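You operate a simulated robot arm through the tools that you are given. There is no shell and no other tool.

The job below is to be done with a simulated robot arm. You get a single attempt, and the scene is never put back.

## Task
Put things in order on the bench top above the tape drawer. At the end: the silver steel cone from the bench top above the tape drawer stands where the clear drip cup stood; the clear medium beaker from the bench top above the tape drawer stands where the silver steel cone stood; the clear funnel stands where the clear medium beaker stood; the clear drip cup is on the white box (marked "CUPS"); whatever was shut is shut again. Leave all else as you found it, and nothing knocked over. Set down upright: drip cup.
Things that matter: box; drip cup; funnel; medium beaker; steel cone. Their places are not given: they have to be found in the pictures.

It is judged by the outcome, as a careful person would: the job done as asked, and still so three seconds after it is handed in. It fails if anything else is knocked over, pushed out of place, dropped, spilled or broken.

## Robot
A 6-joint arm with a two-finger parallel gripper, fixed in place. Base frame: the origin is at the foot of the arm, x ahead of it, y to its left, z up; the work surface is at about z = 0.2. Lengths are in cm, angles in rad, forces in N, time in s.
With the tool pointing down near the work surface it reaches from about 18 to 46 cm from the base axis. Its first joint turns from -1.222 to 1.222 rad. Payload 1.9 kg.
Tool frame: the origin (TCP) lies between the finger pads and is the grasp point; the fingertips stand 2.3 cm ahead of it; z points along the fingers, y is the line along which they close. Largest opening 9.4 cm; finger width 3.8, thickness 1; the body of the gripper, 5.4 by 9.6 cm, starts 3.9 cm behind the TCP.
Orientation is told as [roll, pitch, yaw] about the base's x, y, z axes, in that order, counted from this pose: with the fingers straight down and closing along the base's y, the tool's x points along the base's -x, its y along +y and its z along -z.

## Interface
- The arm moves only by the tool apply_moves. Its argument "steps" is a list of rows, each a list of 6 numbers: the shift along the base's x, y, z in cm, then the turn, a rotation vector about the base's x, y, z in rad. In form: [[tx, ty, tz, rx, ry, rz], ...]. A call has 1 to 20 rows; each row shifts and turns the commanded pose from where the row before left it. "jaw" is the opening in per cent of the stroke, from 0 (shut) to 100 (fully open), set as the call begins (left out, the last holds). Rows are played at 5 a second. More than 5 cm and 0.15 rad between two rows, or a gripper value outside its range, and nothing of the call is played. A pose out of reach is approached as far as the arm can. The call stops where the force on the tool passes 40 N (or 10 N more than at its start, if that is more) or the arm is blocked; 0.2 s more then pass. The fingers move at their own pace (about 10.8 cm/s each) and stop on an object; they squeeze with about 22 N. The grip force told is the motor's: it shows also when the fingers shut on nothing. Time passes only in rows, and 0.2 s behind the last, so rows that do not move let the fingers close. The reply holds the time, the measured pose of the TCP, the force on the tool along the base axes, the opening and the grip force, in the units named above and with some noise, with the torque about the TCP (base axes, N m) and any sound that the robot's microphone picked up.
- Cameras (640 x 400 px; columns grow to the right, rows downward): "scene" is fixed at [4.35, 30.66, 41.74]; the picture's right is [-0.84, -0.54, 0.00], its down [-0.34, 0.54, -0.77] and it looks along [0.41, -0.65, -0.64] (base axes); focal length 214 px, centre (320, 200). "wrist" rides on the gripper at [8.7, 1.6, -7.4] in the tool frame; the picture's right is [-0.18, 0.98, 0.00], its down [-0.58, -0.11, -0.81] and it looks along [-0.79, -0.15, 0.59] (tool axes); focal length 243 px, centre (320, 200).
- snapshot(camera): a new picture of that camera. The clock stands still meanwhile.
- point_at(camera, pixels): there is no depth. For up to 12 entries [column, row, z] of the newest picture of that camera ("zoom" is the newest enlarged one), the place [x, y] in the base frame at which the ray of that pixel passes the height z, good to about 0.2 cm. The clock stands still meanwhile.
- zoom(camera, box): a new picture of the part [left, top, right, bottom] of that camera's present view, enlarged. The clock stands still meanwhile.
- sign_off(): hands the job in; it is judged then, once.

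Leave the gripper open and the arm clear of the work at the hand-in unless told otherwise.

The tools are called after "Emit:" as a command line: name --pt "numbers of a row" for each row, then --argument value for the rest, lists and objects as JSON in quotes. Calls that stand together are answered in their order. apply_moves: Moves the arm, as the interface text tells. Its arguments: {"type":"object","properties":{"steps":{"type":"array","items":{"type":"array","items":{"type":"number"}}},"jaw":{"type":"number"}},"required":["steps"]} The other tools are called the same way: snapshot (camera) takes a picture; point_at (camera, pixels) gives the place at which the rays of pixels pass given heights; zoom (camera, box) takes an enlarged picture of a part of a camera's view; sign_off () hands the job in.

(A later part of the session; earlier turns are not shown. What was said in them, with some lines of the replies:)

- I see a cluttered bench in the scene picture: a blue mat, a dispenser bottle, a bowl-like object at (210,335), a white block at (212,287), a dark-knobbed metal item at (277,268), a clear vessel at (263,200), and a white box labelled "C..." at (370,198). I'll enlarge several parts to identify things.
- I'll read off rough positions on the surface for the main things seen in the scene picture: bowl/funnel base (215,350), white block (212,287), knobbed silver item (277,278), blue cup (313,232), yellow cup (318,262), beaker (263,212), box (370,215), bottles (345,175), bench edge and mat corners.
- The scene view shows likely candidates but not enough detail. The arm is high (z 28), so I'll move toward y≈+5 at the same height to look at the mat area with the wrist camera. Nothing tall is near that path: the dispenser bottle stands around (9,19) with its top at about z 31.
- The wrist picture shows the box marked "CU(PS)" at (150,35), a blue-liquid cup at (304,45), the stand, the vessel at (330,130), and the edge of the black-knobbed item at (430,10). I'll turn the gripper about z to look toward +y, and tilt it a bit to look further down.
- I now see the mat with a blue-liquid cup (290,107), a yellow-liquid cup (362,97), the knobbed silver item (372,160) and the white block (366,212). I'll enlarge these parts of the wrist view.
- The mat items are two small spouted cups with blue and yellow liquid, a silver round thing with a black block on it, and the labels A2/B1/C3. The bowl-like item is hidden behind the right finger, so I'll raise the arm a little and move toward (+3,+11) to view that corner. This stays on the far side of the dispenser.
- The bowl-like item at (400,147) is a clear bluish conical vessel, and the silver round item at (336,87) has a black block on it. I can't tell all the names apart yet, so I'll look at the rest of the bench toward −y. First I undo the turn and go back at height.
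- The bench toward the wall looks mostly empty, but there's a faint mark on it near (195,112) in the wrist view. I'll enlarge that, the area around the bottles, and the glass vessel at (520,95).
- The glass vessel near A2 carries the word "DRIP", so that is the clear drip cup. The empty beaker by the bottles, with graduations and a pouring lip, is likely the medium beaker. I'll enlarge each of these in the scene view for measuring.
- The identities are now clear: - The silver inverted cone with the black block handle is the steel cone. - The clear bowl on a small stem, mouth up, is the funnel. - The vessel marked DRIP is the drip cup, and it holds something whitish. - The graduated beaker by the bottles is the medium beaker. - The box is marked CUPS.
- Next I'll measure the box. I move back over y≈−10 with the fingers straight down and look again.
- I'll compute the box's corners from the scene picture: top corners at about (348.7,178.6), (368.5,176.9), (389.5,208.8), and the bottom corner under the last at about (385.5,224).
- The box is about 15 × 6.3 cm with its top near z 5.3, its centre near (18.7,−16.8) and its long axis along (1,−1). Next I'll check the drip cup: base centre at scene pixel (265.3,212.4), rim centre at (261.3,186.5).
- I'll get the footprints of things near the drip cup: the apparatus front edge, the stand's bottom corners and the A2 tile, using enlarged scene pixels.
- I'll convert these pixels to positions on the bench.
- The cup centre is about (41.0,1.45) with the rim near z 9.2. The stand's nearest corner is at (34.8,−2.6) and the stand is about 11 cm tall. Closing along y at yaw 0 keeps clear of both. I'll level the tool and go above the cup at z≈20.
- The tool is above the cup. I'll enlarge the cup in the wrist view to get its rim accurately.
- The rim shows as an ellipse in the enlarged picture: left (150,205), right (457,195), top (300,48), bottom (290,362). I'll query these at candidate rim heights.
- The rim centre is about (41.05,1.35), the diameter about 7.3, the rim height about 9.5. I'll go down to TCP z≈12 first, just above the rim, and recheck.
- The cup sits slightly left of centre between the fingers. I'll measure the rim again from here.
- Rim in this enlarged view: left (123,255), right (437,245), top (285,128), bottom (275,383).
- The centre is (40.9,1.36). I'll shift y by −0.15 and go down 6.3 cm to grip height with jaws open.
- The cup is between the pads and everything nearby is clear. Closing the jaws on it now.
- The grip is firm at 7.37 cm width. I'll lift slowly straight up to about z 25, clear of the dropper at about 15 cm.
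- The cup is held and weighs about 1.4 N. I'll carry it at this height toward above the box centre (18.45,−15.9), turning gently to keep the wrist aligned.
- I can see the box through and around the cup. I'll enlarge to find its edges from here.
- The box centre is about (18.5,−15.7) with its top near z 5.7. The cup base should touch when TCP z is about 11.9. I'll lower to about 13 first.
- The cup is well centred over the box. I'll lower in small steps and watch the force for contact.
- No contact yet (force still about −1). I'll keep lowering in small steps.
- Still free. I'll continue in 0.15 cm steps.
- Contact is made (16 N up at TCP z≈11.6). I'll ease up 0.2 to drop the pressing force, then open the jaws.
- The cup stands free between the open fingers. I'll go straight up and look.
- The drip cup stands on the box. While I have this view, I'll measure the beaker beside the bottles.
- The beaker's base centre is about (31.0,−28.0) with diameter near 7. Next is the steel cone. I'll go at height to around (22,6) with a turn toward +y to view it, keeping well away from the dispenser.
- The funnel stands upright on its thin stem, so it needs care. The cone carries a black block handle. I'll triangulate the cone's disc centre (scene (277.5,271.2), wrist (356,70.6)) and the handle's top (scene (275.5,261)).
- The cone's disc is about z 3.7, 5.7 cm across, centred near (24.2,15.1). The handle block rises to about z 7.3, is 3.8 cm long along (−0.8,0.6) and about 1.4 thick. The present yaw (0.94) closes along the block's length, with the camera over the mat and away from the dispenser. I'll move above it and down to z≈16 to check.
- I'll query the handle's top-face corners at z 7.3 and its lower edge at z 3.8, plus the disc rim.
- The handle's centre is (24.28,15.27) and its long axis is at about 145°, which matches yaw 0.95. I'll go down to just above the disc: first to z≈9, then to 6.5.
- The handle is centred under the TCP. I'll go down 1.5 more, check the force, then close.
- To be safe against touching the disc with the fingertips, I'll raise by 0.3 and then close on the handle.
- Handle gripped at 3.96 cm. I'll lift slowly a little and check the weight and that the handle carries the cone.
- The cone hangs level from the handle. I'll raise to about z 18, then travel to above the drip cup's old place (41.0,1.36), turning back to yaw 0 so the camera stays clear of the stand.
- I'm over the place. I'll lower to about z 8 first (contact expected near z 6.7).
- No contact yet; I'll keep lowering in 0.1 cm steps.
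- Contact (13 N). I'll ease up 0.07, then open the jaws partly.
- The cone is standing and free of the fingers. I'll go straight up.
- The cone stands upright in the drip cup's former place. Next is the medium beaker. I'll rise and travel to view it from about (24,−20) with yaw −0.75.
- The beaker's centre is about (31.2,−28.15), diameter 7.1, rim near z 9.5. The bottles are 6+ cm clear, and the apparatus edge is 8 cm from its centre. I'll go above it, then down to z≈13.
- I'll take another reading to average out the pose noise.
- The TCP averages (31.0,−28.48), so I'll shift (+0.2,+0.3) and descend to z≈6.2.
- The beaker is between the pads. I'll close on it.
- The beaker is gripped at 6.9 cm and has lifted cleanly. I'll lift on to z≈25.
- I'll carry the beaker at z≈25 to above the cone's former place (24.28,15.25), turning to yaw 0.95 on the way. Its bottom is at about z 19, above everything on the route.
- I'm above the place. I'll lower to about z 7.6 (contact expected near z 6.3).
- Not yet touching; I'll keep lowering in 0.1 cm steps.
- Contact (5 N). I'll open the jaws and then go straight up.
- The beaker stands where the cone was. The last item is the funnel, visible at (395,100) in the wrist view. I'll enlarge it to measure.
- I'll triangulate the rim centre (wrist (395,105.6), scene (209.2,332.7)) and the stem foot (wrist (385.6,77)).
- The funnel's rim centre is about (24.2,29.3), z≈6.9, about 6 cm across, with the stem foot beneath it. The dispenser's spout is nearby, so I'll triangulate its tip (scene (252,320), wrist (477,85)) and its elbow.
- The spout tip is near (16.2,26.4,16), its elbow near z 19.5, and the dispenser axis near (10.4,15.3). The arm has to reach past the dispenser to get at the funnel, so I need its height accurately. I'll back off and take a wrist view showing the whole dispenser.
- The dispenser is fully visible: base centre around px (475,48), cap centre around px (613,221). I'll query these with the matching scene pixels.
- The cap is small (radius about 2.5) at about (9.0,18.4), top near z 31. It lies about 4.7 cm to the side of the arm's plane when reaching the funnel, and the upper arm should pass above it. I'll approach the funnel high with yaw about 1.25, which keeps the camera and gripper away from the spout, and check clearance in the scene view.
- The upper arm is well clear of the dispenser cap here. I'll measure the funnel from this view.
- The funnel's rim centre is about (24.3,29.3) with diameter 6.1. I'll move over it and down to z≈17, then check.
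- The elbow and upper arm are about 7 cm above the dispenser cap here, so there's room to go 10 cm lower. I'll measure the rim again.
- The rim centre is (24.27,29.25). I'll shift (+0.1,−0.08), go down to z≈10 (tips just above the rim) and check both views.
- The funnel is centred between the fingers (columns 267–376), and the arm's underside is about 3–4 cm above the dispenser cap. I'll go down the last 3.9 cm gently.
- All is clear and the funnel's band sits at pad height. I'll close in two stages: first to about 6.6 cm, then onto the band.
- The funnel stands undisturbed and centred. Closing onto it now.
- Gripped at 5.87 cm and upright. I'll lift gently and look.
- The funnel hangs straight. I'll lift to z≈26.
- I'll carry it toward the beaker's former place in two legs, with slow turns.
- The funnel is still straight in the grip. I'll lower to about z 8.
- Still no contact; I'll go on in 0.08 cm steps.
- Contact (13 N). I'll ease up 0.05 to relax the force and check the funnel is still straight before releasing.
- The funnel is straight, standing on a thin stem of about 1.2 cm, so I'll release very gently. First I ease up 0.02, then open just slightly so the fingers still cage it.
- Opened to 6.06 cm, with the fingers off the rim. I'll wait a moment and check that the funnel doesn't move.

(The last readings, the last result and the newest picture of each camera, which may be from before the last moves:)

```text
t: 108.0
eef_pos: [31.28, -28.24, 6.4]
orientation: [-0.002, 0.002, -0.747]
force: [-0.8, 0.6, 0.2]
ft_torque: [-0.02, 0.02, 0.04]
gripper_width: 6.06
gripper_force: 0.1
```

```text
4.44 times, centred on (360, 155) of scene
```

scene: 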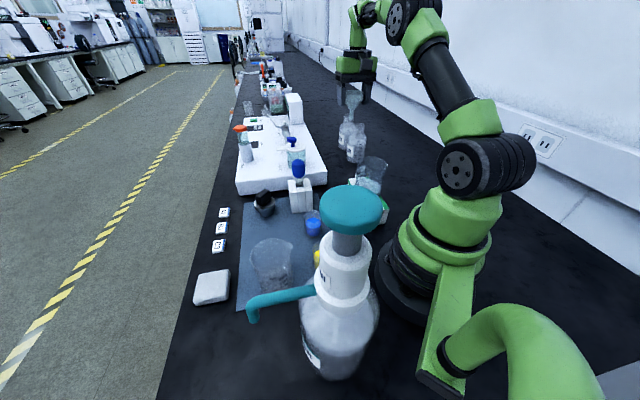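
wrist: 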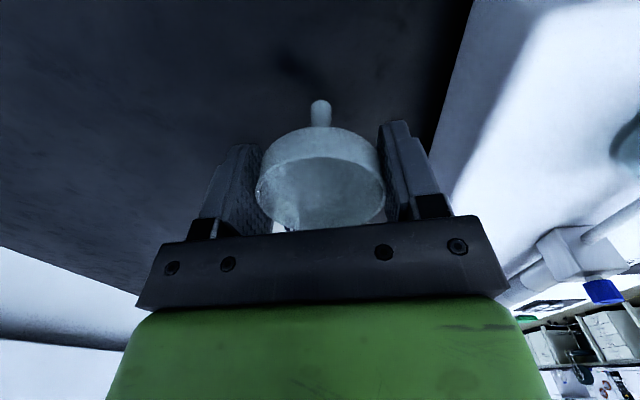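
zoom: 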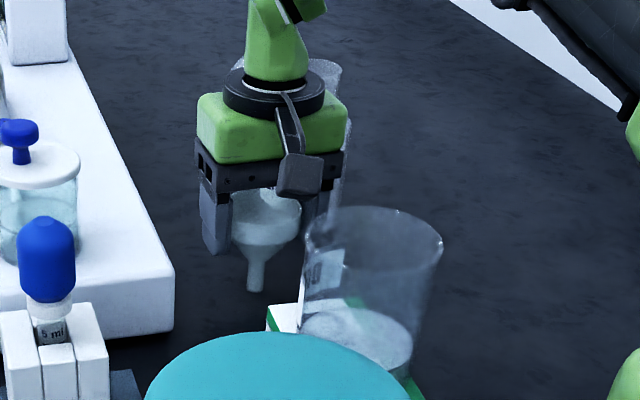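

The funnel hasn't moved. I'll open wider in stages.

Emit:
apply_moves --pt "0 0 0 0 0 0" --pt "0 0 0 0 0 0" --jaw 72

Emit:
zoom --camera "wrist" --box '[220, 70, 420, 240]'

Emit:
apply_moves --pt "0 0 0 0 0 0" --pt "0 0 0 0 0 0" --pt "0 0 0 0 0 0" --jaw 100

Emit:
snapshot --camera "wrist"

```text
t: 108.6
eef_pos: [31.1, -28.29, 6.32]
orientation: [0.0, 0.002, -0.746]
force: [0.2, 0.4, -0.9]
ft_torque: [0.0, -0.02, 0.03]
gripper_width: 6.77
gripper_force: 0.0
```

```text
2.35 times, centred on (320, 155) of wrist
```

zoom: 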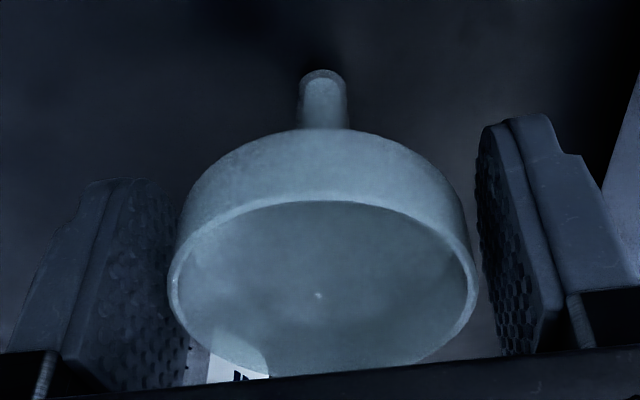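

```text
t: 109.4
eef_pos: [31.24, -28.18, 6.32]
orientation: [-0.003, 0.002, -0.748]
force: [-0.1, -1.2, -0.3]
ft_torque: [-0.02, -0.03, 0.01]
gripper_width: 9.39
gripper_force: 0.1
```

```text
taken
```

wrist: 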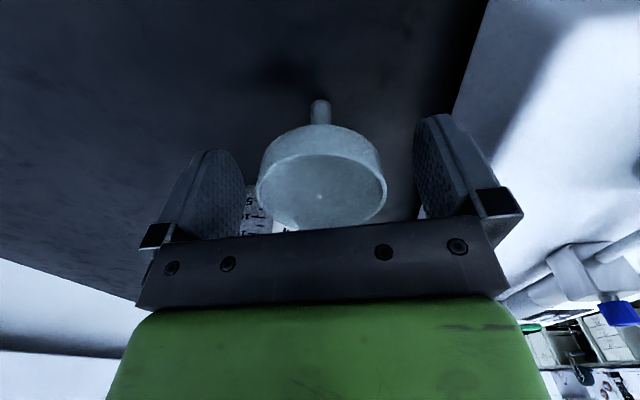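

The funnel stands freely between the fully open fingers. I'll go straight up, slowly at first.

Emit:
apply_moves --pt "0 0 0.5 0 0 0" --pt "0 0 1 0 0 0" --pt "0 0 1.5 0 0 0" --pt "0 0 2 0 0 0" --pt "0 0 3 0 0 0" --pt "0 0 3 0 0 0" --pt "0 0 4 0 0 0" --pt "0 0 4 0 0 0" --pt "0 0 4 0 0 0" --pt "0 0 0 0 0 0"

Emit:
snapshot --camera "wrist"

Emit:
snapshot --camera "scene"

```text
t: 111.6
eef_pos: [31.58, -27.98, 29.32]
orientation: [-0.002, 0.001, -0.747]
force: [-0.3, -0.8, 0.3]
ft_torque: [0.01, 0.01, 0.0]
gripper_width: 9.39
gripper_force: 0.0
```

```text
taken
```

wrist: 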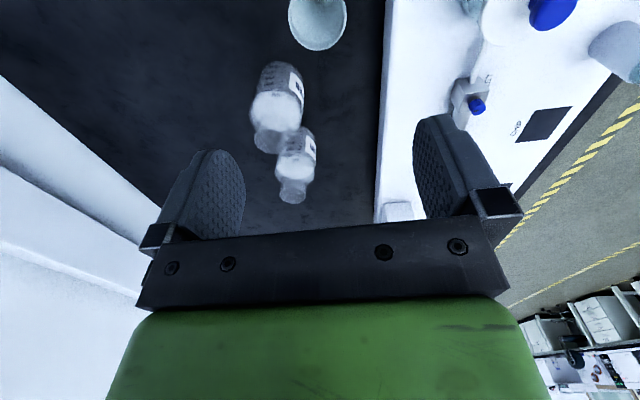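

```text
taken
```

scene: 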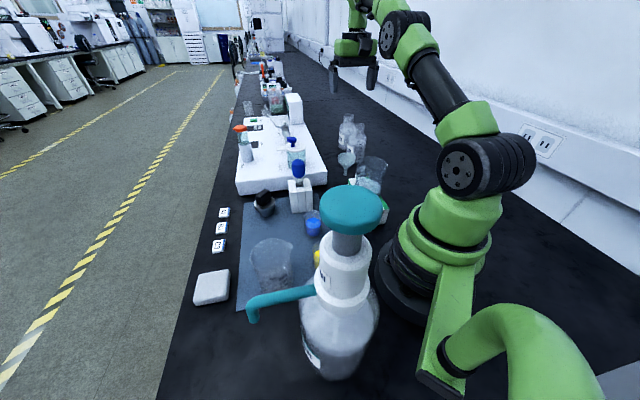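

The funnel stands at the beaker's old place. I'll move the arm clear, back near the start pose at height, and inspect everything.

Emit:
apply_moves --pt "-0.5 2 0.5 0 0 0.1" --pt "-0.5 3 0 0 0 0.12" --pt "-0.5 3 0 0 0 0.12" --pt "-1 3 0 0 0 0.12" --pt "-1 3 0 0 0 0.12" --pt "0 3 0 0 0 0.12" --pt "0 0 0 0 0 0.047" --pt "0 0 0 0 0 0" --pt "0 0 0 0 0 0"

Emit:
snapshot --camera "wrist"

Emit:
snapshot --camera "scene"

Emit:
zoom --camera "scene" --box '[310, 110, 410, 230]'

Emit:
zoom --camera "scene" --box '[180, 170, 340, 320]'

```text
t: 113.6
eef_pos: [27.86, -11.07, 29.95]
orientation: [-0.001, 0.001, 0.001]
force: [-0.1, 0.4, -0.4]
ft_torque: [-0.02, -0.01, -0.01]
gripper_width: 9.37
gripper_force: 0.0
```

```text
taken
```

wrist: 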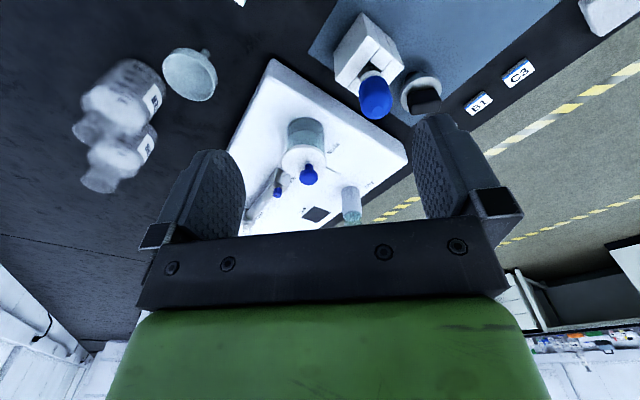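

```text
taken
```

scene: 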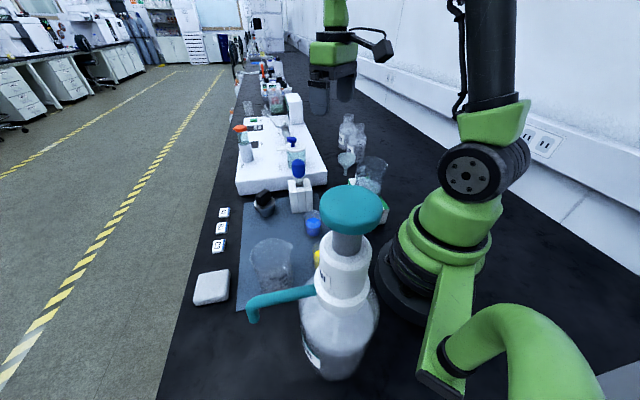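

```text
3.33 times, centred on (360, 170) of scene
```

zoom: 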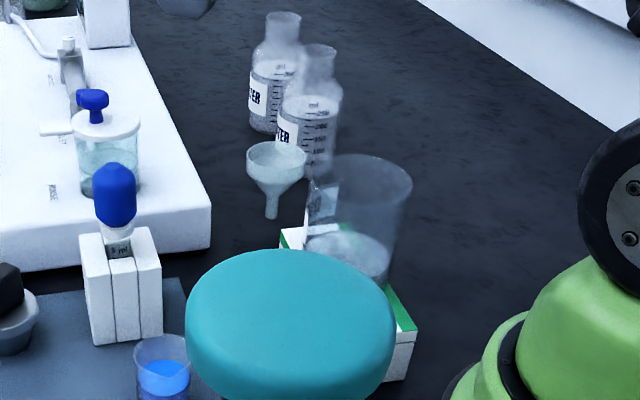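

```text
2.67 times, centred on (260, 245) of scene
```

zoom: 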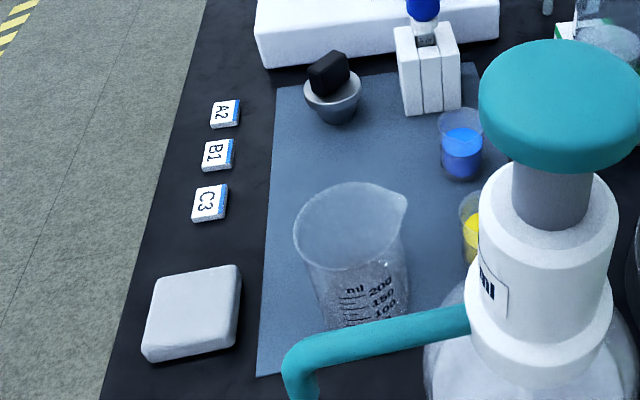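

Everything is in order:
- The drip cup stands upright on the CUPS box, which hasn't moved.
- The cone stands in the drip cup's place and the beaker in the cone's place.
- The funnel stands in the beaker's place.
- All else looks undisturbed. The gripper is open and the arm is clear.

Handing in.

Emit:
sign_off

```text
The job is handed in.
```

The job is handed in, and all four things were where you asked in the last pictures before hand-in:

- **Drip cup:** it stands upright on the white "CUPS" box, near the middle, and the box did not move.
- **Steel cone:** it stands where the drip cup stood.
- **Medium beaker:** it stands where the steel cone stood.
- **Funnel:** it stands where the medium beaker stood, mouth up on its thin stem as I found it. It stayed steady through a staged release and while the arm backed away.

In those pictures nothing else looked moved, knocked over or spilled. No drawer or lid was opened, so there was nothing to shut again. The arm is back near its starting pose, clear of the work, with the gripper open.
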